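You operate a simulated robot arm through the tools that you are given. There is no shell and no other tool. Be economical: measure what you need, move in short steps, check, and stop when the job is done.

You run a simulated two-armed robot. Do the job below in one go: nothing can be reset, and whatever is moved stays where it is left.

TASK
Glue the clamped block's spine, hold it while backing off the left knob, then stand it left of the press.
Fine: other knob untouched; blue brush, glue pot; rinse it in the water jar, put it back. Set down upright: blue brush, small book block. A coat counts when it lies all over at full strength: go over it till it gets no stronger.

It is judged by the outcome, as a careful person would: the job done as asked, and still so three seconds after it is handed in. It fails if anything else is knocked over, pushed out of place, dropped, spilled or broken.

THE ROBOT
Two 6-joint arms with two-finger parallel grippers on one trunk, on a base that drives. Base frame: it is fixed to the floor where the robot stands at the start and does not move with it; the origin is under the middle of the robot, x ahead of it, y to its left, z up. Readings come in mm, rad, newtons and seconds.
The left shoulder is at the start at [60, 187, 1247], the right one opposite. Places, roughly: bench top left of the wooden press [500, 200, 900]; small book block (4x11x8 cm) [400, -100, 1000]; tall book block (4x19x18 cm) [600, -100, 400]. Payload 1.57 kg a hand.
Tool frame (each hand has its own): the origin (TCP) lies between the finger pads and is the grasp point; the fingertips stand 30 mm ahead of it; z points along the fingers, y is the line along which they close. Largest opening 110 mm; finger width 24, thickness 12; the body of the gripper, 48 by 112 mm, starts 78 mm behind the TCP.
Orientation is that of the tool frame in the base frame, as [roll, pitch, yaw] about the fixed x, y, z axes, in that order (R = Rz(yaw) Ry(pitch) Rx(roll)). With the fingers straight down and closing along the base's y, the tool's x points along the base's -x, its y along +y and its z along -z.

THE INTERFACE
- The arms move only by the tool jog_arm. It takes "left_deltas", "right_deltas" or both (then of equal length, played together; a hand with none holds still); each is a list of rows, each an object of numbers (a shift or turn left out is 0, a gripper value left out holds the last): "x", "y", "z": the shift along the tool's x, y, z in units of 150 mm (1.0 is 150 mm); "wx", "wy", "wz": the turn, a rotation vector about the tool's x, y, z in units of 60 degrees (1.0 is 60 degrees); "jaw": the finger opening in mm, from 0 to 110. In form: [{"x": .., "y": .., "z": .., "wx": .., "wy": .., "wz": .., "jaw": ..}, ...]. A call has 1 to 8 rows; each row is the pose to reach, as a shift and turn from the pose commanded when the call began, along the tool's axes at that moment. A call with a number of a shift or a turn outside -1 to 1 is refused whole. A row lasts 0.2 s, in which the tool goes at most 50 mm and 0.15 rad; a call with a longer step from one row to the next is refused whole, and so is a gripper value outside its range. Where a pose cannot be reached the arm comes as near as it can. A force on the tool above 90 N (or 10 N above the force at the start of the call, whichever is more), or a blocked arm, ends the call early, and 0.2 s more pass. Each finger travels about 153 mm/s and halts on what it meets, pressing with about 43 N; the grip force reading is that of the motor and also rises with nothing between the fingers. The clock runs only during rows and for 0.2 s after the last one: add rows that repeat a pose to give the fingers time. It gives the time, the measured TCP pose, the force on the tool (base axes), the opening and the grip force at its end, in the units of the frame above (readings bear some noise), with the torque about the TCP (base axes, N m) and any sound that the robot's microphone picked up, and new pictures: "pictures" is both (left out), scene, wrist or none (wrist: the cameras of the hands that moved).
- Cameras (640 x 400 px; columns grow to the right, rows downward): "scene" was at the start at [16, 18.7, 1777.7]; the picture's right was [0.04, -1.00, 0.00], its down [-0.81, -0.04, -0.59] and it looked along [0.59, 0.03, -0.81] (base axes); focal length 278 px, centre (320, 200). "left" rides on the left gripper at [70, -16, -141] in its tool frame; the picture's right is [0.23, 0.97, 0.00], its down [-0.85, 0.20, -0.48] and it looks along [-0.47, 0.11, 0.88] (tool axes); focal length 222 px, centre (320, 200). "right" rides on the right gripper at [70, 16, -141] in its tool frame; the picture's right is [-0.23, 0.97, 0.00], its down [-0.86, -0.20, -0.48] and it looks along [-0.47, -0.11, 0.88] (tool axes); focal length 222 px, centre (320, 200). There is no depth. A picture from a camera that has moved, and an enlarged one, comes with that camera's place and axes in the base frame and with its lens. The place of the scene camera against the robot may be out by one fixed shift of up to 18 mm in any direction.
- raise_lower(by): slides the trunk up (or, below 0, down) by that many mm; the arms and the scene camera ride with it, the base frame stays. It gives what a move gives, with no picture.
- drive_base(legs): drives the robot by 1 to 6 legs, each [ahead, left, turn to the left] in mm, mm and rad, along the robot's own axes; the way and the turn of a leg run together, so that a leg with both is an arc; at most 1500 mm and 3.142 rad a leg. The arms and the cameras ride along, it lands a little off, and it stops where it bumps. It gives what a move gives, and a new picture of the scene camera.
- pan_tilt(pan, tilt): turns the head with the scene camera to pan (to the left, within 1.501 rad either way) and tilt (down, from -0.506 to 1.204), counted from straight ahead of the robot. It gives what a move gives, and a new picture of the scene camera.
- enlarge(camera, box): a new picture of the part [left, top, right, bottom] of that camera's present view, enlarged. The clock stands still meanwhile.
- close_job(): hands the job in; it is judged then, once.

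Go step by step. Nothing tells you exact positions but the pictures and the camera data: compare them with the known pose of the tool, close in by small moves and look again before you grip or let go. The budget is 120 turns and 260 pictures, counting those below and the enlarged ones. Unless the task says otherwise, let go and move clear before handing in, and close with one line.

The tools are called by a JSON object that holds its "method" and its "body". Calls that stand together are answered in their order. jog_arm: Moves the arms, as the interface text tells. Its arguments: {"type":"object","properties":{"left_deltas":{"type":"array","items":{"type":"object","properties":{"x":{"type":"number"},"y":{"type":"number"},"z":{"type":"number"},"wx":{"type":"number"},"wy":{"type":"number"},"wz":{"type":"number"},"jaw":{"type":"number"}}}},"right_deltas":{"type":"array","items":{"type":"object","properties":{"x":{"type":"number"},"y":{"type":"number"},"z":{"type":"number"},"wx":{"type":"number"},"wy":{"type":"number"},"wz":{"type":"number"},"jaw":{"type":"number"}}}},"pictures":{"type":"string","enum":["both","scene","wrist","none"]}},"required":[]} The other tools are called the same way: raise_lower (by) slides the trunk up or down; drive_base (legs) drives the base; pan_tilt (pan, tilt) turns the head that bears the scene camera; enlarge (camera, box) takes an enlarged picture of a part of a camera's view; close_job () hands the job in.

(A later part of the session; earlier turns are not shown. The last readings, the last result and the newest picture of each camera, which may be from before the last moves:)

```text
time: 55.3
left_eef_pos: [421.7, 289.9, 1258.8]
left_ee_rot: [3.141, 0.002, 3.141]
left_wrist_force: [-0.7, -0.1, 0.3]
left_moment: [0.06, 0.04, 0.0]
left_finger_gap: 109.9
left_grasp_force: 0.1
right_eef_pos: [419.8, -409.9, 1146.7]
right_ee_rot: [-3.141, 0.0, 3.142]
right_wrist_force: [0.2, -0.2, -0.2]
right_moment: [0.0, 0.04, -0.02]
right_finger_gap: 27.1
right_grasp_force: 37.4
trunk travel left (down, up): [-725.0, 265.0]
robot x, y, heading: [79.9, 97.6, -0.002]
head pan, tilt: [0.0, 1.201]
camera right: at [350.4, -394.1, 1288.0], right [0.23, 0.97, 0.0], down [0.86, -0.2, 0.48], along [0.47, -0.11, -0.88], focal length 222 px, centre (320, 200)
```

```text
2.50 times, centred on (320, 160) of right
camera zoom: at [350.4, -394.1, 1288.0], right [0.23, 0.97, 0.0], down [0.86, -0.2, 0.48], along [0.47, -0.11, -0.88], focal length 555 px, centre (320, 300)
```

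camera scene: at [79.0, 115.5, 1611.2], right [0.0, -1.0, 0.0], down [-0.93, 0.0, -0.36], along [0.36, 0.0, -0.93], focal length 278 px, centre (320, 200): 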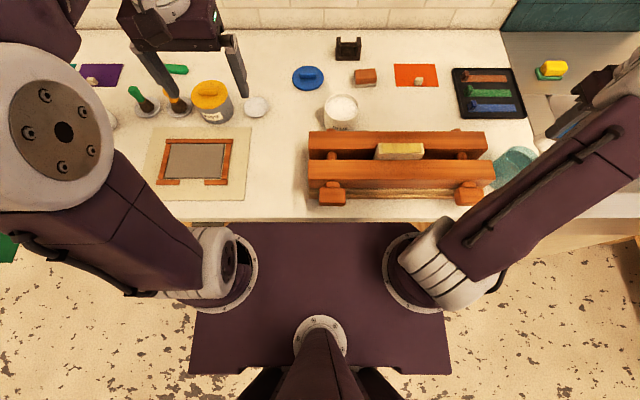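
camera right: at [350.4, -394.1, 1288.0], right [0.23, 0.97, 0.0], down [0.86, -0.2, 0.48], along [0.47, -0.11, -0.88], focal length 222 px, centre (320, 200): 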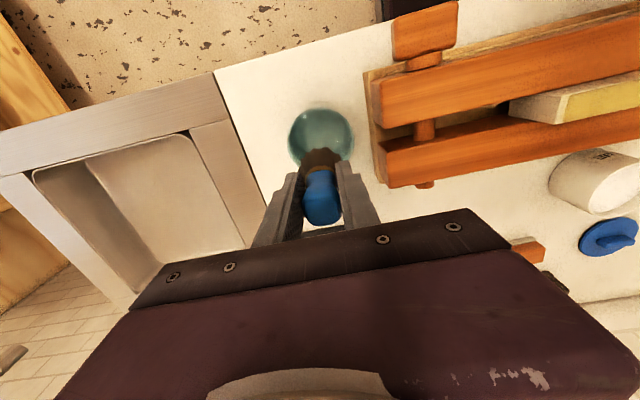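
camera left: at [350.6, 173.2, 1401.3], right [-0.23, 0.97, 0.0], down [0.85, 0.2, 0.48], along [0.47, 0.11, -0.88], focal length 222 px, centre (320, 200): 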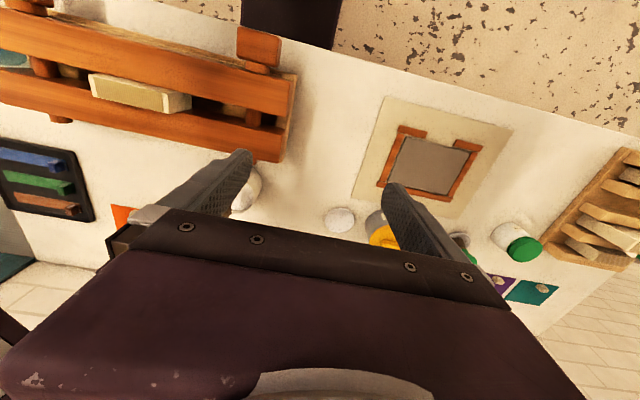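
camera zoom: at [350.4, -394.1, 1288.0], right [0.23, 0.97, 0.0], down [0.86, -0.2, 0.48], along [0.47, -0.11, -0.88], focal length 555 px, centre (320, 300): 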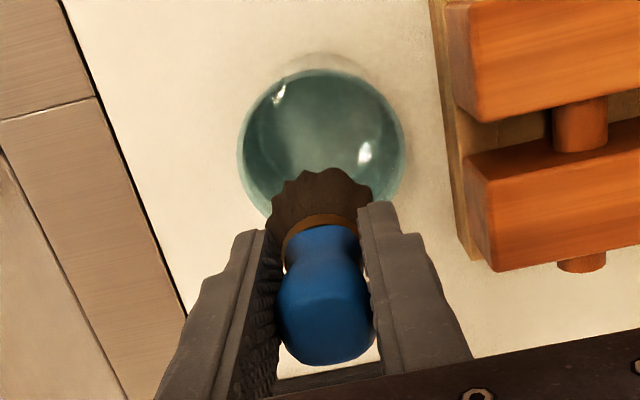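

Bristles are clean. Carry the brush back to (596.5,-194).

{"method": "jog_arm", "body": {"right_deltas": [{"x": -0.2, "y": 0.2}, {"x": -0.4, "y": 0.4}, {"x": -0.6, "y": 0.6}, {"x": -0.8, "y": 0.8}, {"x": -1.0, "y": 1.0}, {"x": -1.0, "y": 1.0}], "pictures": "none"}}

{"method": "jog_arm", "body": {"right_deltas": [{"x": -0.1, "y": 0.25}, {"x": -0.178, "y": 0.436}, {"x": -0.178, "y": 0.436, "z": 0.3}, {"x": -0.178, "y": 0.436, "z": 0.6}, {"x": -0.178, "y": 0.436, "z": 0.9}, {"x": -0.178, "y": 0.436, "z": 0.9}], "pictures": "both"}}

```text
time: 56.7
left_eef_pos: [420.7, 289.5, 1260.9]
left_ee_rot: [-3.14, 0.003, 3.14]
left_wrist_force: [-0.5, -0.4, 0.4]
left_moment: [0.03, -0.01, 0.02]
left_finger_gap: 109.6
left_grasp_force: 0.1
right_eef_pos: [567.9, -257.4, 1147.5]
right_ee_rot: [3.141, 0.001, 3.141]
right_wrist_force: [0.4, 0.0, -0.4]
right_moment: [0.01, 0.02, 0.0]
right_finger_gap: 27.3
right_grasp_force: 38.0
trunk travel left (down, up): [-725.0, 265.0]
robot x, y, heading: [77.3, 102.1, -0.004]
head pan, tilt: [0.0, 1.201]
```

```text
time: 58.1
left_eef_pos: [421.3, 289.5, 1260.3]
left_ee_rot: [3.141, 0.003, -3.142]
left_wrist_force: [0.3, -0.3, -0.1]
left_moment: [-0.02, -0.02, 0.01]
left_finger_gap: 109.9
left_grasp_force: 0.2
right_eef_pos: [592.1, -193.0, 1013.1]
right_ee_rot: [-3.141, -0.001, -3.141]
right_wrist_force: [0.1, 0.7, -0.5]
right_moment: [0.01, 0.0, 0.02]
right_finger_gap: 27.1
right_grasp_force: 37.7
trunk travel left (down, up): [-725.0, 265.0]
robot x, y, heading: [82.4, 100.3, 0.0]
head pan, tilt: [0.0, 1.201]
camera scene: at [78.6, 115.1, 1611.2], right [0.0, -1.0, 0.0], down [-0.93, 0.0, -0.36], along [0.36, 0.0, -0.93], focal length 278 px, centre (320, 200)
camera right: at [521.9, -177.1, 1154.1], right [0.23, 0.97, 0.0], down [0.86, -0.2, 0.48], along [0.47, -0.11, -0.88], focal length 222 px, centre (320, 200)
```

scene: 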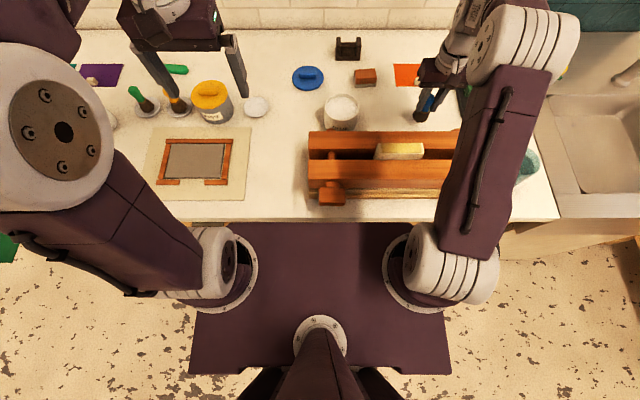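
right: 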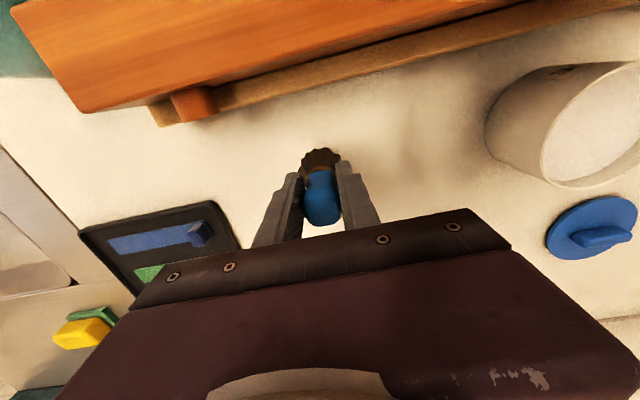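

Lower the brush until it touches the bench.

{"method": "jog_arm", "body": {"right_deltas": [{"x": -0.02, "z": 0.12}, {"x": -0.02, "z": 0.22}, {"x": -0.02, "z": 0.25}, {"x": -0.02, "z": 0.25}], "pictures": "wrist"}}

```text
time: 59.1
left_eef_pos: [421.3, 290.0, 1259.8]
left_ee_rot: [-3.141, 0.0, 3.141]
left_wrist_force: [-0.4, -0.2, -0.3]
left_moment: [-0.01, -0.02, -0.03]
left_finger_gap: 110.0
left_grasp_force: 0.1
right_eef_pos: [597.5, -195.3, 975.4]
right_ee_rot: [3.141, -0.001, 3.141]
right_wrist_force: [0.2, -0.4, -1.2]
right_moment: [0.0, 0.0, 0.03]
right_finger_gap: 27.1
right_grasp_force: 37.6
trunk travel left (down, up): [-725.0, 265.0]
robot x, y, heading: [80.2, 100.5, 0.004]
head pan, tilt: [0.0, 1.201]
camera right: at [527.3, -178.2, 1116.0], right [0.23, 0.97, 0.0], down [0.86, -0.2, 0.48], along [0.47, -0.11, -0.88], focal length 222 px, centre (320, 200)
```

right: 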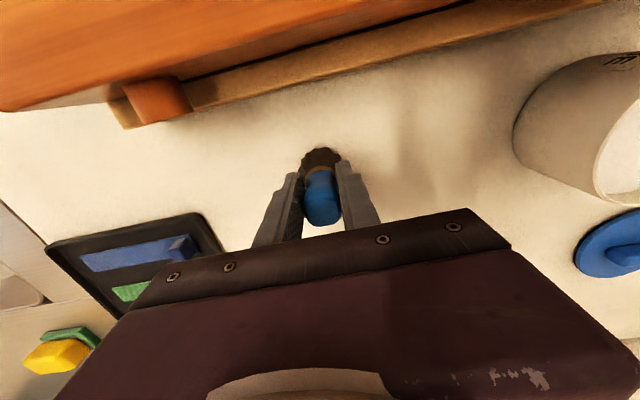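

{"method": "jog_arm", "body": {"right_deltas": [{"z": 0.015}, {"z": 0.02}, {"z": 0.02}], "pictures": "none"}}

```text
time: 59.9
left_eef_pos: [421.4, 290.8, 1260.7]
left_ee_rot: [3.141, 0.001, 3.141]
left_wrist_force: [-1.0, -0.4, 0.3]
left_moment: [0.03, 0.01, -0.02]
left_finger_gap: 110.0
left_grasp_force: 0.1
right_eef_pos: [597.3, -193.9, 971.3]
right_ee_rot: [3.142, 0.001, -3.141]
right_wrist_force: [0.3, -0.2, -0.7]
right_moment: [0.02, 0.02, -0.01]
right_finger_gap: 27.3
right_grasp_force: 37.7
trunk travel left (down, up): [-725.0, 265.0]
robot x, y, heading: [80.8, 101.6, -0.001]
head pan, tilt: [0.0, 1.201]
```

{"method": "jog_arm", "body": {"right_deltas": [{"z": 0.01}, {"z": 0.013}, {"z": 0.013}], "pictures": "none"}}

```text
time: 60.7
left_eef_pos: [420.9, 290.3, 1259.2]
left_ee_rot: [-3.14, 0.004, 3.142]
left_wrist_force: [-1.0, -0.6, 0.7]
left_moment: [0.04, 0.01, -0.03]
left_finger_gap: 109.9
left_grasp_force: 0.0
right_eef_pos: [597.4, -193.8, 970.4]
right_ee_rot: [3.141, 0.0, 3.139]
right_wrist_force: [-0.5, -0.9, 4.5]
right_moment: [-0.04, -0.08, -0.02]
right_finger_gap: 27.3
right_grasp_force: 37.9
trunk travel left (down, up): [-725.0, 265.0]
robot x, y, heading: [79.7, 100.1, -0.0]
head pan, tilt: [0.0, 1.201]
```

Contact (4.5 N). Release and lift straight up.

{"method": "jog_arm", "body": {"right_deltas": [{"jaw": 32}, {"jaw": 45}, {"jaw": 70}, {"jaw": 70}, {"z": -0.2, "jaw": 70}, {"z": -0.5, "jaw": 70}, {"z": -0.8, "jaw": 70}, {"z": -1.0, "jaw": 70}], "pictures": "both"}}

```text
time: 62.5
left_eef_pos: [421.9, 290.6, 1260.5]
left_ee_rot: [3.142, 0.003, 3.141]
left_wrist_force: [0.5, -0.2, 0.5]
left_moment: [-0.01, 0.0, 0.0]
left_finger_gap: 109.8
left_grasp_force: 0.0
right_eef_pos: [597.7, -194.4, 1121.7]
right_ee_rot: [3.141, -0.001, 3.141]
right_wrist_force: [-0.3, -0.1, 0.4]
right_moment: [-0.04, 0.01, -0.01]
right_finger_gap: 70.1
right_grasp_force: 0.1
trunk travel left (down, up): [-725.0, 265.0]
robot x, y, heading: [79.6, 98.3, 0.004]
head pan, tilt: [0.0, 1.201]
camera scene: at [78.6, 115.6, 1611.2], right [0.0, -1.0, 0.0], down [-0.93, 0.0, -0.36], along [0.36, 0.0, -0.93], focal length 278 px, centre (320, 200)
camera right: at [528.6, -179.2, 1262.2], right [0.23, 0.97, 0.0], down [0.86, -0.2, 0.48], along [0.47, -0.11, -0.88], focal length 222 px, centre (320, 200)
```

scene: 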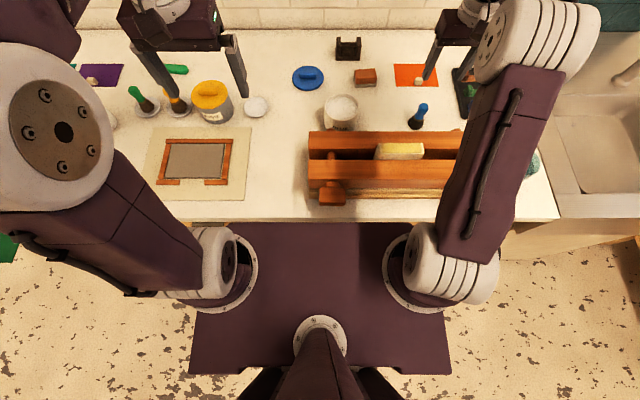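
right: 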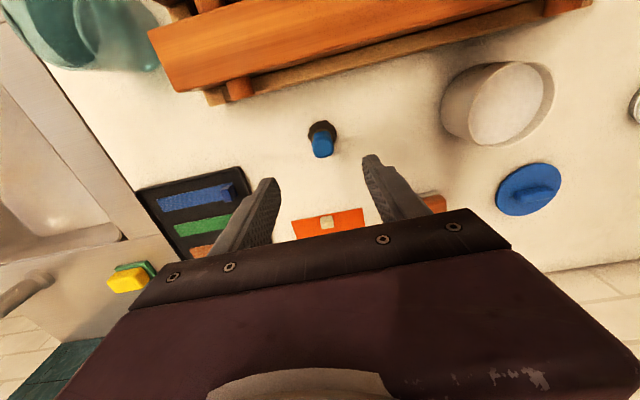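

The brush stands back in its place, clean. Next I study the left knob, near (332,70,975), with the left hand's camera.

{"method": "jog_arm", "body": {"left_deltas": [{"x": 0.1, "y": -0.25, "z": 0.05}, {"x": 0.2, "y": -0.5, "z": 0.1}, {"x": 0.3, "y": -0.75, "z": 0.15}, {"x": 0.4, "y": -1.0, "z": 0.2}, {"x": 0.5, "y": -1.0, "z": 0.3}, {"x": 0.5, "y": -1.0, "z": 0.3}], "pictures": "both"}}

{"method": "enlarge", "body": {"camera": "scene", "box": [290, 100, 450, 220]}}

```text
time: 63.9
left_eef_pos: [346.3, 139.1, 1214.3]
left_ee_rot: [-3.141, 0.001, 3.141]
left_wrist_force: [0.3, 0.1, -0.6]
left_moment: [-0.01, 0.02, -0.01]
left_finger_gap: 110.2
left_grasp_force: 0.1
right_eef_pos: [598.6, -195.0, 1121.1]
right_ee_rot: [-3.14, 0.0, 3.14]
right_wrist_force: [0.1, 0.2, 0.0]
right_moment: [-0.02, 0.0, -0.01]
right_finger_gap: 70.3
right_grasp_force: 0.1
trunk travel left (down, up): [-725.0, 265.0]
robot x, y, heading: [75.5, 101.7, 0.003]
head pan, tilt: [0.0, 1.201]
camera scene: at [79.2, 115.5, 1611.2], right [0.0, -1.0, 0.0], down [-0.93, 0.0, -0.36], along [0.36, 0.0, -0.93], focal length 278 px, centre (320, 200)
camera left: at [275.9, 121.4, 1356.1], right [-0.23, 0.97, 0.0], down [0.85, 0.2, 0.48], along [0.47, 0.11, -0.88], focal length 222 px, centre (320, 200)
```

scene: 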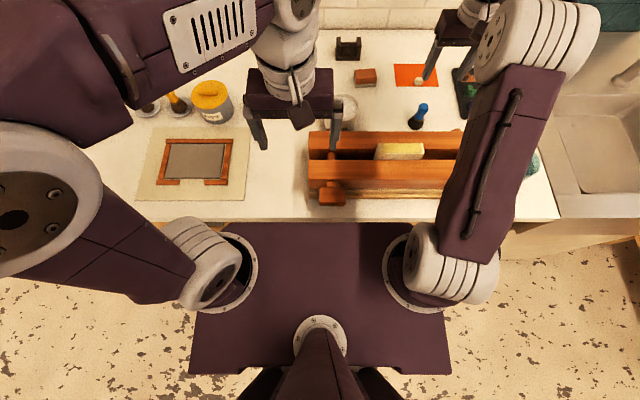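
left: 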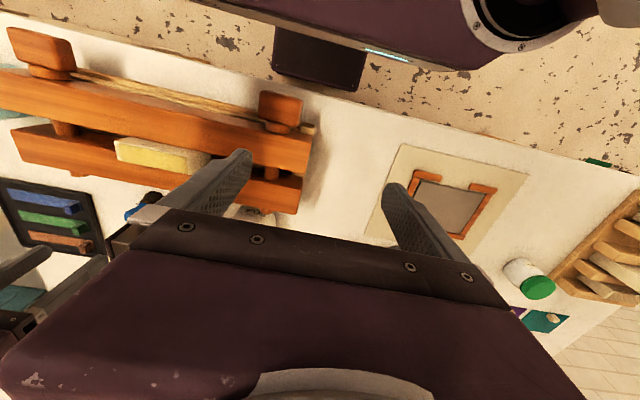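

```text
3.33 times, centred on (370, 160) of scene
camera zoom: at [79.2, 115.5, 1611.2], right [0.0, -1.0, 0.0], down [-0.93, 0.0, -0.36], along [0.36, 0.0, -0.93], focal length 926 px, centre (153, 333)
```

zoom: 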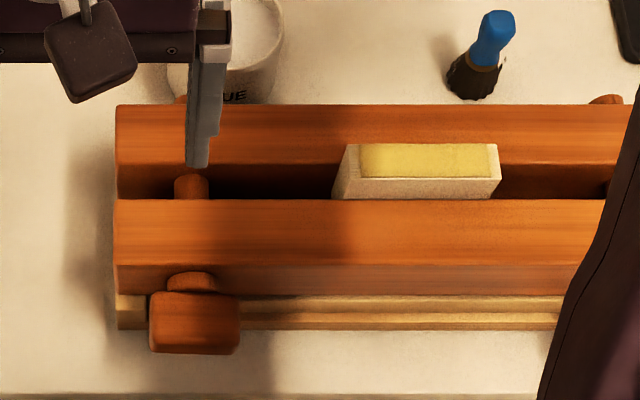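

{"method": "enlarge", "body": {"camera": "left", "box": [210, 60, 370, 190]}}

```text
3.08 times, centred on (290, 125) of left
camera zoom: at [275.9, 121.4, 1356.1], right [-0.23, 0.97, 0.0], down [0.85, 0.2, 0.48], along [0.47, 0.11, -0.88], focal length 684 px, centre (412, 431)
```

zoom: 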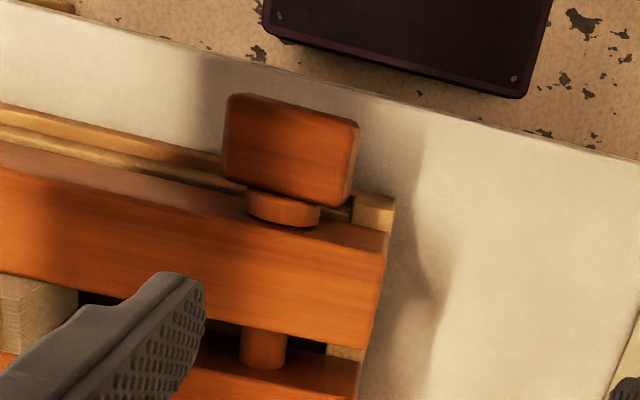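

I'll hold the block with the right hand from above (closing along x) and turn the knob with the left hand pointing forward. For that I back the robot off by 140 mm and 60 mm right, hands high.

{"method": "drive_base", "body": {"legs": [[-140, -60, 0]]}}

{"method": "pan_tilt", "body": {"pan": 0.0, "tilt": 0.95}}

```text
time: 65.3
left_eef_pos: [211.5, 79.1, 1215.0]
left_ee_rot: [-3.14, 0.001, -3.139]
left_wrist_force: [0.3, 0.7, -0.1]
left_moment: [-0.01, 0.01, 0.0]
left_finger_gap: 110.2
left_grasp_force: 0.0
right_eef_pos: [463.8, -254.1, 1118.1]
right_ee_rot: [3.141, -0.002, -3.14]
right_wrist_force: [0.4, -0.1, -0.1]
right_moment: [-0.01, -0.02, 0.02]
right_finger_gap: 69.9
right_grasp_force: 0.1
trunk travel left (down, up): [-725.0, 265.0]
robot x, y, heading: [-57.5, 42.0, -0.001]
head pan, tilt: [0.0, 1.201]
camera scene: at [-56.1, 56.5, 1611.2], right [0.0, -1.0, 0.0], down [-0.93, 0.0, -0.36], along [0.36, 0.0, -0.93], focal length 278 px, centre (320, 200)
```

scene: 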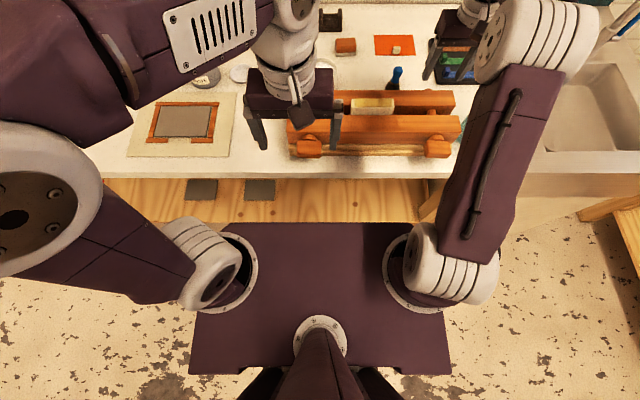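

```text
time: 66.0
left_eef_pos: [207.6, 78.3, 1215.3]
left_ee_rot: [3.14, 0.002, -3.141]
left_wrist_force: [-0.6, 0.9, 0.3]
left_moment: [-0.03, -0.04, 0.0]
left_finger_gap: 109.9
left_grasp_force: 0.1
right_eef_pos: [460.8, -254.4, 1119.5]
right_ee_rot: [-3.141, 0.001, -3.14]
right_wrist_force: [0.2, 0.3, -0.2]
right_moment: [0.02, 0.0, -0.01]
right_finger_gap: 70.1
right_grasp_force: 0.0
trunk travel left (down, up): [-725.0, 265.0]
robot x, y, heading: [-58.1, 37.1, 0.007]
head pan, tilt: [0.0, 0.949]
camera scene: at [-43.1, 55.0, 1627.4], right [0.0, -1.0, 0.0], down [-0.81, 0.0, -0.58], along [0.58, 0.0, -0.81], focal length 278 px, centre (320, 200)
```

scene: 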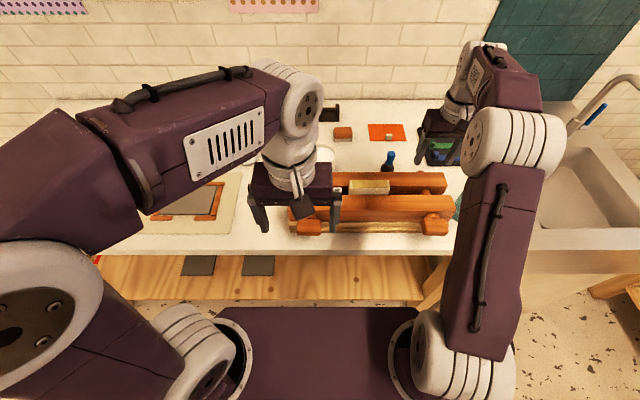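

Now I turn the left hand toward pointing forward (first 60°), and meanwhile turn the right hand 60° about vertical to close along x.

{"method": "jog_arm", "body": {"left_deltas": [{"wy": -0.14, "x": -0.08, "z": 0.03}, {"wy": -0.28, "x": -0.16, "z": 0.06}, {"wy": -0.42, "x": -0.24, "z": 0.1}, {"wy": -0.56, "x": -0.32, "z": 0.15}, {"wy": -0.7, "x": -0.4, "z": 0.2}, {"wy": -0.84, "x": -0.48, "z": 0.25}, {"wy": -0.98, "x": -0.53, "z": 0.3}, {"wy": -1.0, "x": -0.53, "z": 0.3}], "right_deltas": [{"wz": 0.14}, {"wz": 0.28}, {"wz": 0.42}, {"wz": 0.56}, {"wz": 0.7}, {"wz": 0.84}, {"wz": 0.98}, {"wz": 1.0}], "pictures": "both"}}

```text
time: 67.8
left_eef_pos: [298.8, 57.1, 1184.8]
left_ee_rot: [-3.141, 1.049, -3.14]
left_wrist_force: [-0.2, -0.3, -0.7]
left_moment: [0.01, -0.02, 0.01]
left_finger_gap: 109.8
left_grasp_force: 0.1
left hand out of reach, approached as far as the arm can: row 7, 8
right_eef_pos: [460.1, -254.2, 1120.4]
right_ee_rot: [3.141, 0.002, 2.093]
right_wrist_force: [0.1, -0.4, -0.7]
right_moment: [-0.03, -0.02, 0.0]
right_finger_gap: 69.8
right_grasp_force: 0.1
trunk travel left (down, up): [-725.0, 265.0]
robot x, y, heading: [-57.8, 37.5, 0.001]
head pan, tilt: [0.0, 0.949]
camera scene: at [-42.2, 56.0, 1627.4], right [0.0, -1.0, 0.0], down [-0.81, 0.0, -0.58], along [0.58, 0.0, -0.81], focal length 278 px, centre (320, 200)
camera right: at [440.5, -186.5, 1261.5], right [0.96, 0.29, 0.0], down [0.25, -0.84, 0.48], along [0.14, -0.46, -0.88], focal length 222 px, centre (320, 200)
camera left: at [140.5, 40.0, 1194.8], right [-0.12, 0.97, -0.2], down [0.01, 0.2, 0.98], along [0.99, 0.11, -0.03], focal length 222 px, centre (320, 200)
```

scene: 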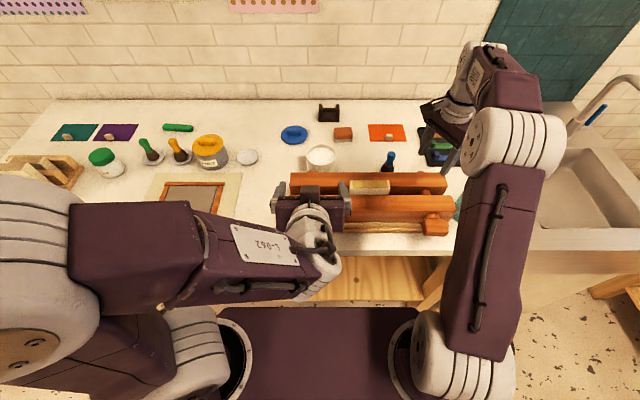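
right: 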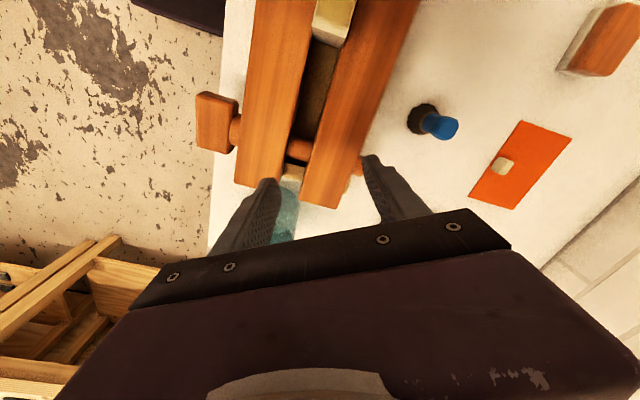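
left: 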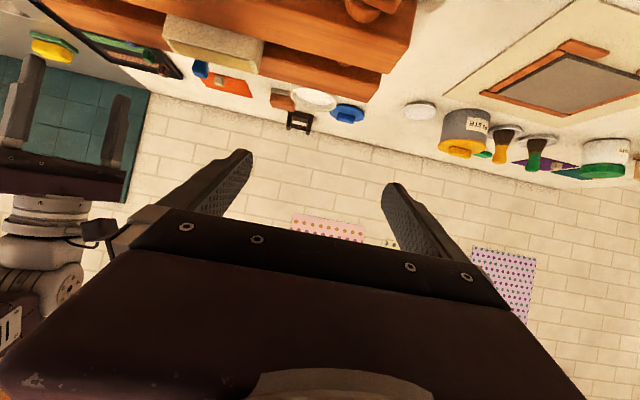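

Continue turning the left hand to horizontal while lowering in front of the press; finish the right hand's yaw.

{"method": "jog_arm", "body": {"left_deltas": [{"wy": 0.0, "x": 0.2, "y": 0.02, "z": 0.1}, {"wy": -0.08, "x": 0.4, "y": 0.04, "z": 0.2}, {"wy": -0.18, "x": 0.55, "y": 0.06, "z": 0.27}, {"wy": -0.3, "x": 0.7, "y": 0.08, "z": 0.35}, {"wy": -0.42, "x": 0.85, "y": 0.09, "z": 0.4}, {"wy": -0.5, "x": 0.9, "y": 0.09, "z": 0.45}, {"wy": -0.5, "x": 0.9, "y": 0.09, "z": 0.45}], "right_deltas": [{"wz": 0.1}, {"wz": 0.2}, {"wz": 0.3}, {"wz": 0.4}, {"wz": 0.5}, {"wz": 0.5}, {"wz": 0.5}], "pictures": "both"}}

```text
time: 69.5
left_eef_pos: [305.4, 16.0, 1195.7]
left_ee_rot: [0.984, 1.569, 0.985]
left_wrist_force: [0.0, -0.1, -0.7]
left_moment: [0.0, 0.01, -0.01]
left_finger_gap: 109.9
left_grasp_force: 0.0
left hand out of reach, approached as far as the arm can: row 1, 2, 3, 4, 5, 6, 7
right_eef_pos: [462.3, -254.5, 1119.4]
right_ee_rot: [3.142, 0.0, 1.571]
right_wrist_force: [-0.9, 0.3, -0.4]
right_moment: [0.02, 0.0, 0.01]
right_finger_gap: 69.8
right_grasp_force: 0.1
trunk travel left (down, up): [-725.0, 265.0]
robot x, y, heading: [-57.9, 40.4, -0.001]
head pan, tilt: [0.0, 0.949]
camera scene: at [-41.9, 55.8, 1627.4], right [0.0, -1.0, 0.0], down [-0.81, 0.0, -0.58], along [0.58, 0.0, -0.81], focal length 278 px, centre (320, 200)
camera right: at [477.8, -185.2, 1261.2], right [0.97, -0.23, 0.0], down [-0.2, -0.86, 0.48], along [-0.11, -0.47, -0.88], focal length 222 px, centre (320, 200)
camera left: at [163.0, -1.1, 1125.9], right [0.0, 0.97, -0.23], down [-0.48, 0.2, 0.85], along [0.88, 0.11, 0.47], focal length 222 px, centre (320, 200)
```

scene: 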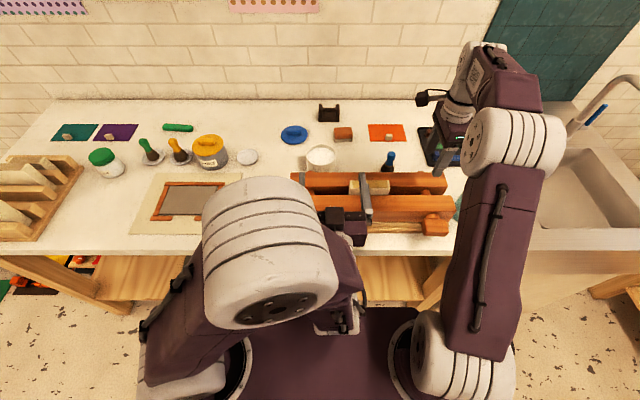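
right: 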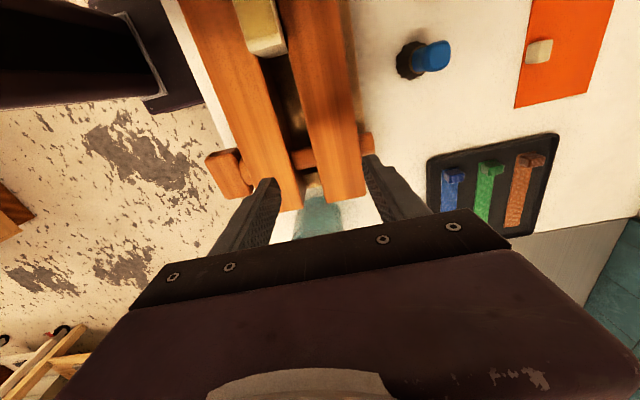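
left: 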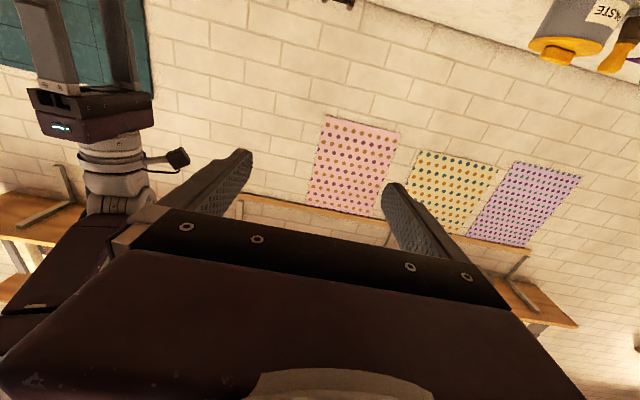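

The horizontal posture is cramped, so instead I'll use the left hand tool-down like a wrench: grip the knob from above and swing it to the left. I turn the left hand back down.

{"method": "jog_arm", "body": {"left_deltas": [{"wy": 0.13, "y": 0.05}, {"wy": 0.27, "y": 0.1}, {"wy": 0.41, "y": 0.15}, {"wy": 0.55, "y": 0.2}, {"wy": 0.69, "y": 0.25}, {"wy": 0.83, "y": 0.3}, {"wy": 0.97, "y": 0.36}, {"wy": 1.0, "y": 0.36}], "pictures": "none"}}

{"method": "jog_arm", "body": {"left_deltas": [{"wy": 0.13}, {"wy": 0.27}, {"wy": 0.41}, {"wy": 0.5}, {"wy": 0.5}], "pictures": "wrist"}}

```text
time: 71.2
left_eef_pos: [302.6, 71.5, 1198.0]
left_ee_rot: [-3.139, 0.524, -3.139]
left_wrist_force: [-0.6, -0.1, 0.2]
left_moment: [0.0, 0.01, 0.03]
left_finger_gap: 109.8
left_grasp_force: 0.2
left hand out of reach, approached as far as the arm can: row 1
right_eef_pos: [461.6, -255.2, 1119.6]
right_ee_rot: [-3.141, -0.001, 1.572]
right_wrist_force: [0.9, -1.4, -0.2]
right_moment: [0.02, 0.01, 0.04]
right_finger_gap: 70.1
right_grasp_force: 0.0
trunk travel left (down, up): [-725.0, 265.0]
robot x, y, heading: [-57.4, 40.6, 0.002]
head pan, tilt: [0.0, 0.949]
```

```text
time: 72.5
left_eef_pos: [302.0, 70.9, 1198.0]
left_ee_rot: [-3.142, 0.002, -3.139]
left_wrist_force: [-0.2, 0.6, 0.3]
left_moment: [0.02, -0.04, 0.02]
left_finger_gap: 110.0
left_grasp_force: 0.0
right_eef_pos: [461.9, -254.6, 1120.4]
right_ee_rot: [3.141, 0.001, 1.572]
right_wrist_force: [0.3, -0.3, 0.1]
right_moment: [0.04, -0.01, -0.02]
right_finger_gap: 70.1
right_grasp_force: 0.1
trunk travel left (down, up): [-725.0, 265.0]
robot x, y, heading: [-60.7, 39.5, 0.003]
head pan, tilt: [0.0, 0.949]
camera left: at [231.9, 54.2, 1338.7], right [-0.23, 0.97, 0.0], down [0.85, 0.2, 0.48], along [0.47, 0.11, -0.88], focal length 222 px, centre (320, 200)
```

left: 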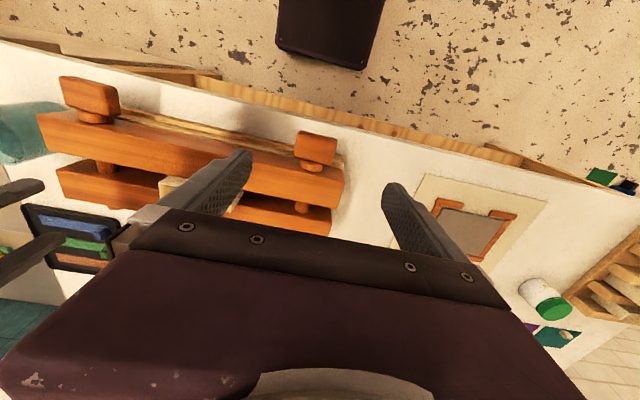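

{"method": "enlarge", "body": {"camera": "left", "box": [260, 110, 360, 190]}}

{"method": "jog_arm", "body": {"right_deltas": [{"x": 0.25, "y": -0.05}, {"x": 0.5, "y": -0.1}, {"x": 0.75, "y": -0.13}, {"x": 1.0, "y": -0.16}, {"x": 1.0, "y": -0.16}], "pictures": "both"}}

{"method": "enlarge", "body": {"camera": "right", "box": [220, 60, 420, 200]}}

```text
5.00 times, centred on (310, 150) of left
camera zoom: at [231.9, 54.2, 1338.7], right [-0.23, 0.97, 0.0], down [0.85, 0.2, 0.48], along [0.47, 0.11, -0.88], focal length 1111 px, centre (370, 450)
```

zoom: 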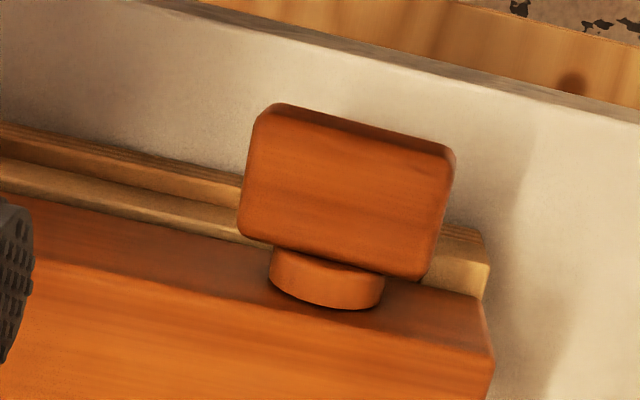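

```text
time: 73.7
left_eef_pos: [303.0, 69.7, 1196.8]
left_ee_rot: [-3.141, 0.002, -3.139]
left_wrist_force: [0.7, -1.0, 0.4]
left_moment: [0.02, 0.01, -0.01]
left_finger_gap: 110.0
left_grasp_force: 0.1
right_eef_pos: [439.3, -105.7, 1121.0]
right_ee_rot: [-3.141, -0.001, 1.57]
right_wrist_force: [-0.2, -0.1, 0.5]
right_moment: [0.01, 0.0, 0.0]
right_finger_gap: 70.0
right_grasp_force: 0.2
trunk travel left (down, up): [-725.0, 265.0]
robot x, y, heading: [-58.4, 36.7, 0.005]
head pan, tilt: [0.0, 0.949]
camera scene: at [-41.9, 54.6, 1627.4], right [0.0, -1.0, 0.0], down [-0.81, 0.0, -0.58], along [0.58, 0.0, -0.81], focal length 278 px, centre (320, 200)
camera right: at [455.1, -36.3, 1261.5], right [0.97, -0.23, 0.0], down [-0.2, -0.86, 0.48], along [-0.11, -0.47, -0.88], focal length 222 px, centre (320, 200)
```

scene: 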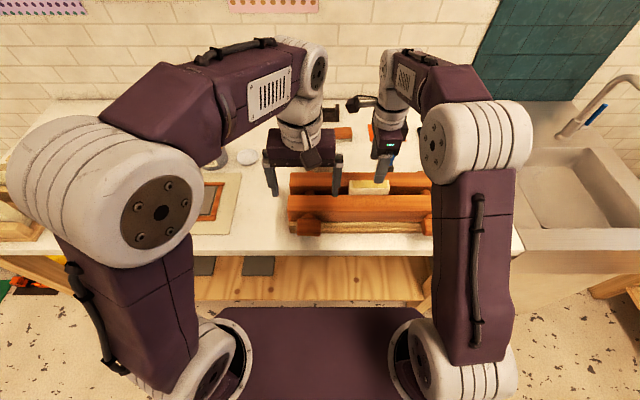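
right: 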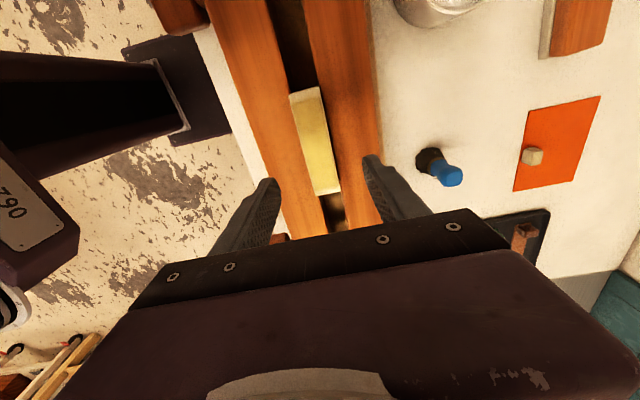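

```text
2.86 times, centred on (320, 130) of right
camera zoom: at [455.1, -36.3, 1261.5], right [0.97, -0.23, 0.0], down [-0.2, -0.86, 0.48], along [-0.11, -0.47, -0.88], focal length 635 px, centre (320, 400)
```

zoom: 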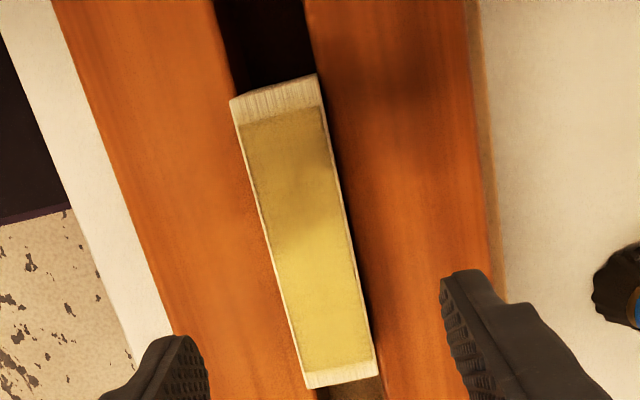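

{"method": "enlarge", "body": {"camera": "scene", "box": [275, 190, 355, 250]}}

```text
6.67 times, centred on (315, 220) of scene
camera zoom: at [-41.9, 54.6, 1627.4], right [0.0, -1.0, 0.0], down [-0.81, 0.0, -0.58], along [0.58, 0.0, -0.81], focal length 1853 px, centre (353, 67)
```

zoom: 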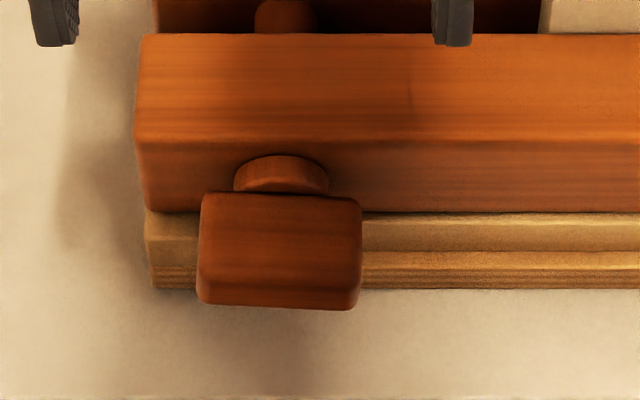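

From the views: beam tops at z 993, block protrudes 36 mm (x 418-458), knob axis near (333,69,967). Now the right hand descends astride the block, tips just above the beams.

{"method": "jog_arm", "body": {"right_deltas": [{"x": 0.07, "y": -0.01, "z": 0.2}, {"x": 0.07, "y": -0.01, "z": 0.4}, {"x": 0.07, "y": -0.01, "z": 0.55}, {"x": 0.07, "y": -0.01, "z": 0.6}, {"x": 0.07, "y": -0.01, "z": 0.6}], "pictures": "both"}}

{"method": "enlarge", "body": {"camera": "right", "box": [220, 60, 420, 220]}}

{"method": "enlarge", "body": {"camera": "scene", "box": [330, 150, 430, 230]}}

```text
time: 74.8
left_eef_pos: [298.2, 71.3, 1199.8]
left_ee_rot: [-3.141, 0.008, -3.141]
left_wrist_force: [0.5, -0.9, -0.5]
left_moment: [0.0, 0.02, -0.01]
left_finger_gap: 109.8
left_grasp_force: 0.0
right_eef_pos: [433.8, -94.5, 1036.1]
right_ee_rot: [3.128, 0.001, 1.573]
right_wrist_force: [5.0, -8.3, 59.7]
right_moment: [-0.23, 2.03, 0.26]
right_finger_gap: 65.8
right_grasp_force: 0.1
trunk travel left (down, up): [-725.0, 265.0]
robot x, y, heading: [-63.7, 39.2, -0.002]
head pan, tilt: [0.0, 0.949]
camera scene: at [-48.1, 55.5, 1628.5], right [0.0, -1.0, 0.0], down [-0.81, 0.0, -0.59], along [0.59, 0.0, -0.81], focal length 278 px, centre (320, 200)
camera right: at [449.5, -26.0, 1177.8], right [0.97, -0.23, 0.01], down [-0.2, -0.86, 0.48], along [-0.1, -0.47, -0.88], focal length 222 px, centre (320, 200)
```

scene: 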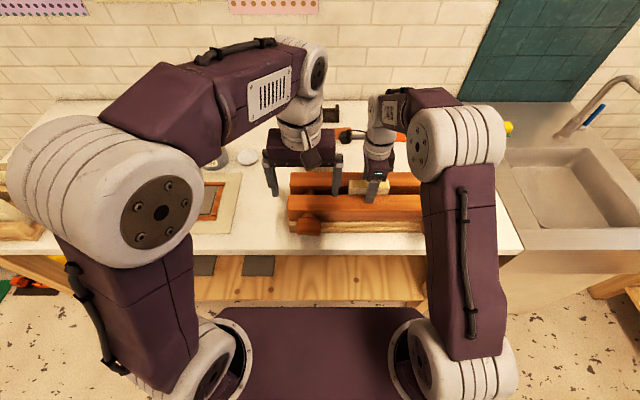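
right: 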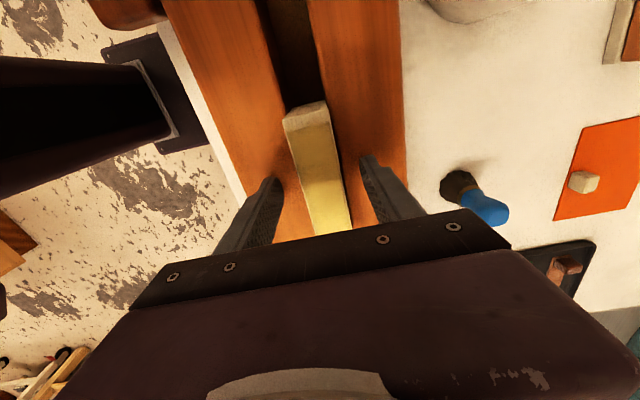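

```text
2.50 times, centred on (320, 140) of right
camera zoom: at [449.5, -26.0, 1177.8], right [0.97, -0.23, 0.01], down [-0.2, -0.86, 0.48], along [-0.1, -0.47, -0.88], focal length 555 px, centre (320, 350)
```

zoom: 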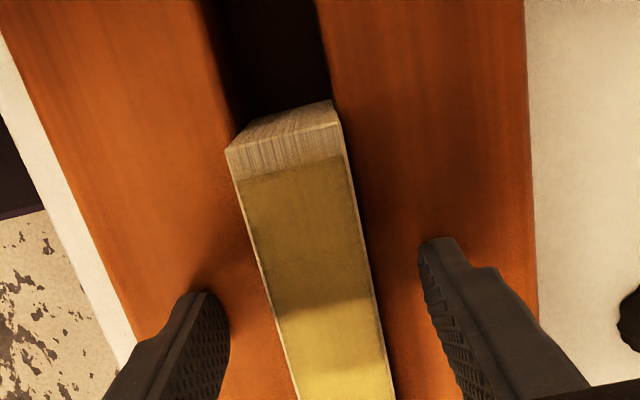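

```text
5.00 times, centred on (380, 190) of scene
camera zoom: at [-48.1, 55.5, 1628.5], right [0.0, -1.0, 0.0], down [-0.81, 0.0, -0.59], along [0.59, 0.0, -0.81], focal length 1390 px, centre (20, 250)
```

zoom: 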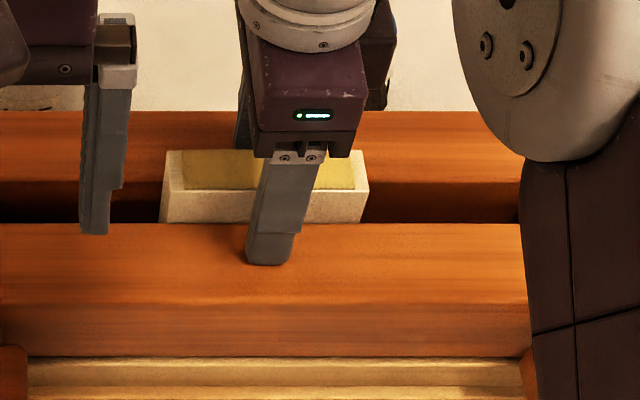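

The front finger touched the beam top, so it's at about z 1005. I raise 7 mm and close on the block.

{"method": "jog_arm", "body": {"right_deltas": [{"z": -0.05}, {"z": -0.053}, {"z": -0.053, "jaw": 55}, {"z": -0.053, "jaw": 40}, {"z": -0.053, "jaw": 34}, {"z": -0.053, "jaw": 34}], "pictures": "wrist"}}

{"method": "enlarge", "body": {"camera": "right", "box": [220, 60, 420, 220]}}

{"method": "enlarge", "body": {"camera": "scene", "box": [330, 150, 430, 230]}}

```text
time: 76.2
left_eef_pos: [301.9, 71.4, 1196.9]
left_ee_rot: [-3.141, 0.002, -3.139]
left_wrist_force: [0.8, -0.3, 0.4]
left_moment: [0.02, 0.03, 0.02]
left_finger_gap: 110.1
left_grasp_force: 0.0
right_eef_pos: [435.7, -95.1, 1037.3]
right_ee_rot: [-3.139, -0.001, 1.573]
right_wrist_force: [1.0, 0.3, -1.2]
right_moment: [-0.02, -0.04, -0.03]
right_finger_gap: 34.4
right_grasp_force: 0.0
trunk travel left (down, up): [-725.0, 265.0]
robot x, y, heading: [-60.2, 40.6, 0.004]
head pan, tilt: [0.0, 0.949]
camera right: at [452.0, -25.0, 1178.7], right [0.97, -0.23, 0.0], down [-0.2, -0.86, 0.48], along [-0.11, -0.47, -0.88], focal length 222 px, centre (320, 200)
```

right: 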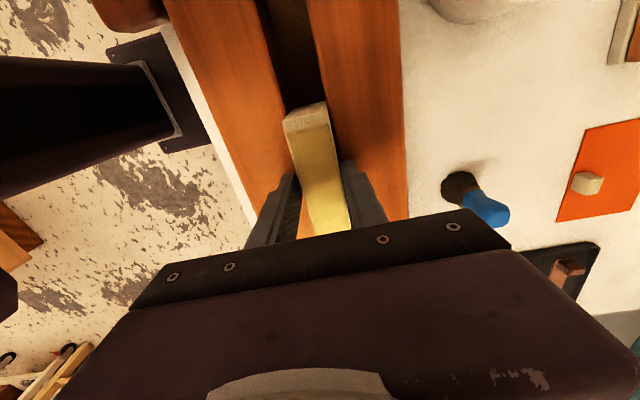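

```text
2.50 times, centred on (320, 140) of right
camera zoom: at [452.0, -25.0, 1178.7], right [0.97, -0.23, 0.0], down [-0.2, -0.86, 0.48], along [-0.11, -0.47, -0.88], focal length 555 px, centre (320, 350)
```

zoom: 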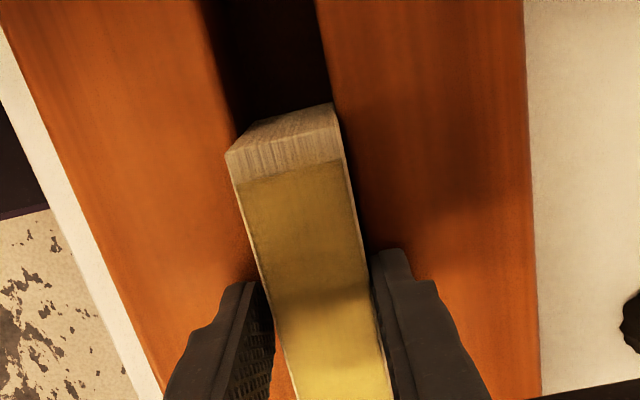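

```text
5.00 times, centred on (380, 190) of scene
camera zoom: at [-41.8, 55.6, 1627.4], right [0.0, -1.0, 0.0], down [-0.81, 0.0, -0.58], along [0.58, 0.0, -0.81], focal length 1390 px, centre (20, 250)
```

zoom: 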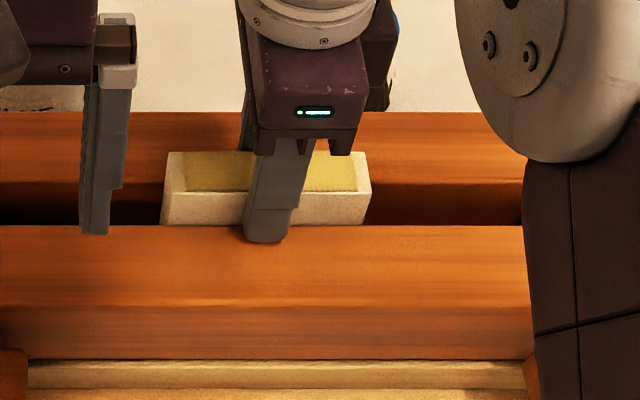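

The block is thinner than 34 mm and lies slightly toward +x. I shift 2 mm and close fully.

{"method": "jog_arm", "body": {"right_deltas": [{"z": 0.0, "y": 0.013}, {"y": 0.013, "jaw": 28}, {"y": 0.013, "jaw": 20}, {"y": 0.013, "jaw": 15}, {"y": 0.013, "jaw": 15}], "pictures": "none"}}

{"method": "enlarge", "body": {"camera": "right", "box": [220, 60, 420, 220]}}

```text
time: 77.5
left_eef_pos: [302.6, 72.4, 1197.9]
left_ee_rot: [3.141, 0.002, -3.139]
left_wrist_force: [-0.4, -0.3, -0.6]
left_moment: [-0.02, 0.05, 0.01]
left_finger_gap: 110.2
left_grasp_force: 0.0
right_eef_pos: [438.3, -94.8, 1037.9]
right_ee_rot: [-3.141, 0.0, 1.572]
right_wrist_force: [-2.1, -0.3, 0.8]
right_moment: [0.01, 0.06, -0.09]
right_finger_gap: 29.5
right_grasp_force: 39.3
trunk travel left (down, up): [-725.0, 265.0]
robot x, y, heading: [-55.9, 39.3, 0.003]
head pan, tilt: [0.0, 0.949]
```

```text
2.50 times, centred on (320, 140) of right
camera zoom: at [453.8, -25.0, 1179.2], right [0.97, -0.23, 0.0], down [-0.2, -0.86, 0.48], along [-0.11, -0.47, -0.88], focal length 555 px, centre (320, 350)
```

zoom: 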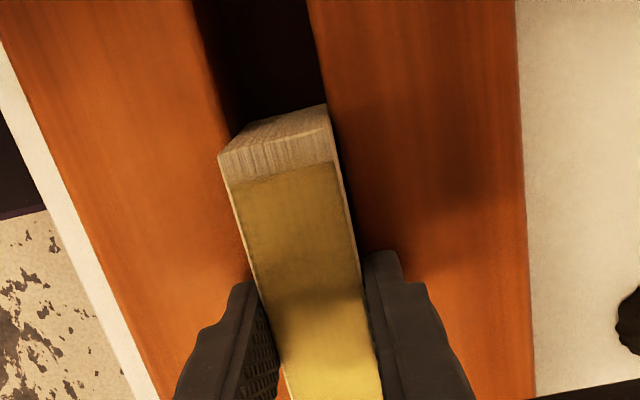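

The block is held (39 N). Now the left hand moves above the knob.

{"method": "jog_arm", "body": {"left_deltas": [{"x": -0.1, "y": -0.01, "z": 0.2, "jaw": 100}, {"x": -0.207, "y": -0.01, "z": 0.4, "jaw": 100}, {"x": -0.207, "y": -0.013, "z": 0.6, "jaw": 100}, {"x": -0.207, "y": -0.013, "z": 0.8, "jaw": 100}, {"x": -0.207, "y": -0.013, "z": 0.88, "jaw": 100}, {"x": -0.207, "y": -0.013, "z": 0.88, "jaw": 100}], "pictures": "both"}}

{"method": "enlarge", "body": {"camera": "left", "box": [230, 60, 410, 210]}}

{"method": "enlarge", "body": {"camera": "scene", "box": [255, 150, 375, 250]}}

```text
time: 78.8
left_eef_pos: [334.2, 70.8, 1065.3]
left_ee_rot: [-3.141, 0.003, -3.14]
left_wrist_force: [0.0, -0.3, 1.3]
left_moment: [-0.02, -0.03, -0.03]
left_finger_gap: 99.7
left_grasp_force: 0.0
right_eef_pos: [437.3, -94.9, 1038.0]
right_ee_rot: [3.142, 0.0, 1.573]
right_wrist_force: [-1.8, -0.5, -0.7]
right_moment: [0.02, 0.05, -0.05]
right_finger_gap: 29.0
right_grasp_force: 38.4
trunk travel left (down, up): [-725.0, 265.0]
robot x, y, heading: [-58.9, 40.1, 0.002]
head pan, tilt: [0.0, 0.949]
camera scene: at [-42.4, 55.5, 1627.4], right [0.0, -1.0, 0.0], down [-0.81, 0.0, -0.58], along [0.58, 0.0, -0.81], focal length 278 px, centre (320, 200)
camera left: at [263.0, 52.9, 1207.0], right [-0.23, 0.97, 0.0], down [0.85, 0.2, 0.48], along [0.47, 0.11, -0.88], focal length 222 px, centre (320, 200)
```

scene: 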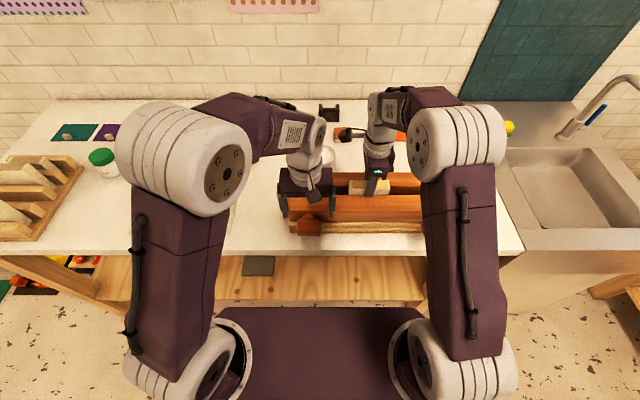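
left: 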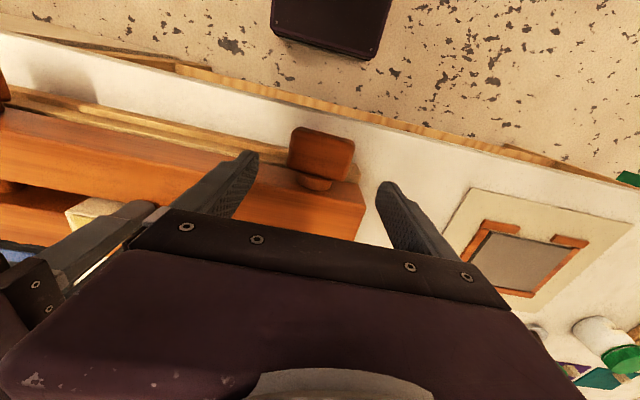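

```text
2.67 times, centred on (320, 135) of left
camera zoom: at [263.0, 52.9, 1207.0], right [-0.23, 0.97, 0.0], down [0.85, 0.2, 0.48], along [0.47, 0.11, -0.88], focal length 592 px, centre (320, 373)
```

zoom: 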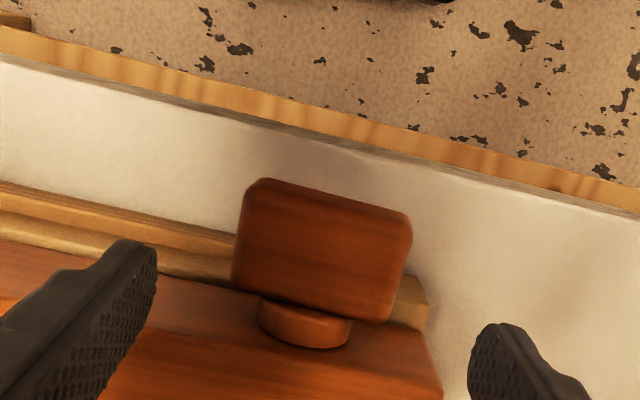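

```text
4.00 times, centred on (315, 200) of scene
camera zoom: at [-42.4, 55.5, 1627.4], right [0.0, -1.0, 0.0], down [-0.81, 0.0, -0.58], along [0.58, 0.0, -0.81], focal length 1112 px, centre (340, 200)
```

zoom: 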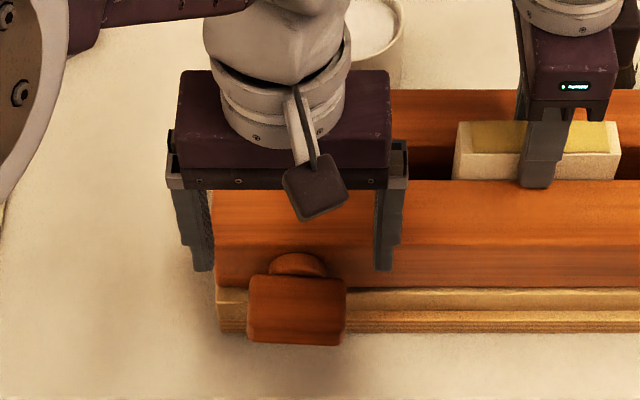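

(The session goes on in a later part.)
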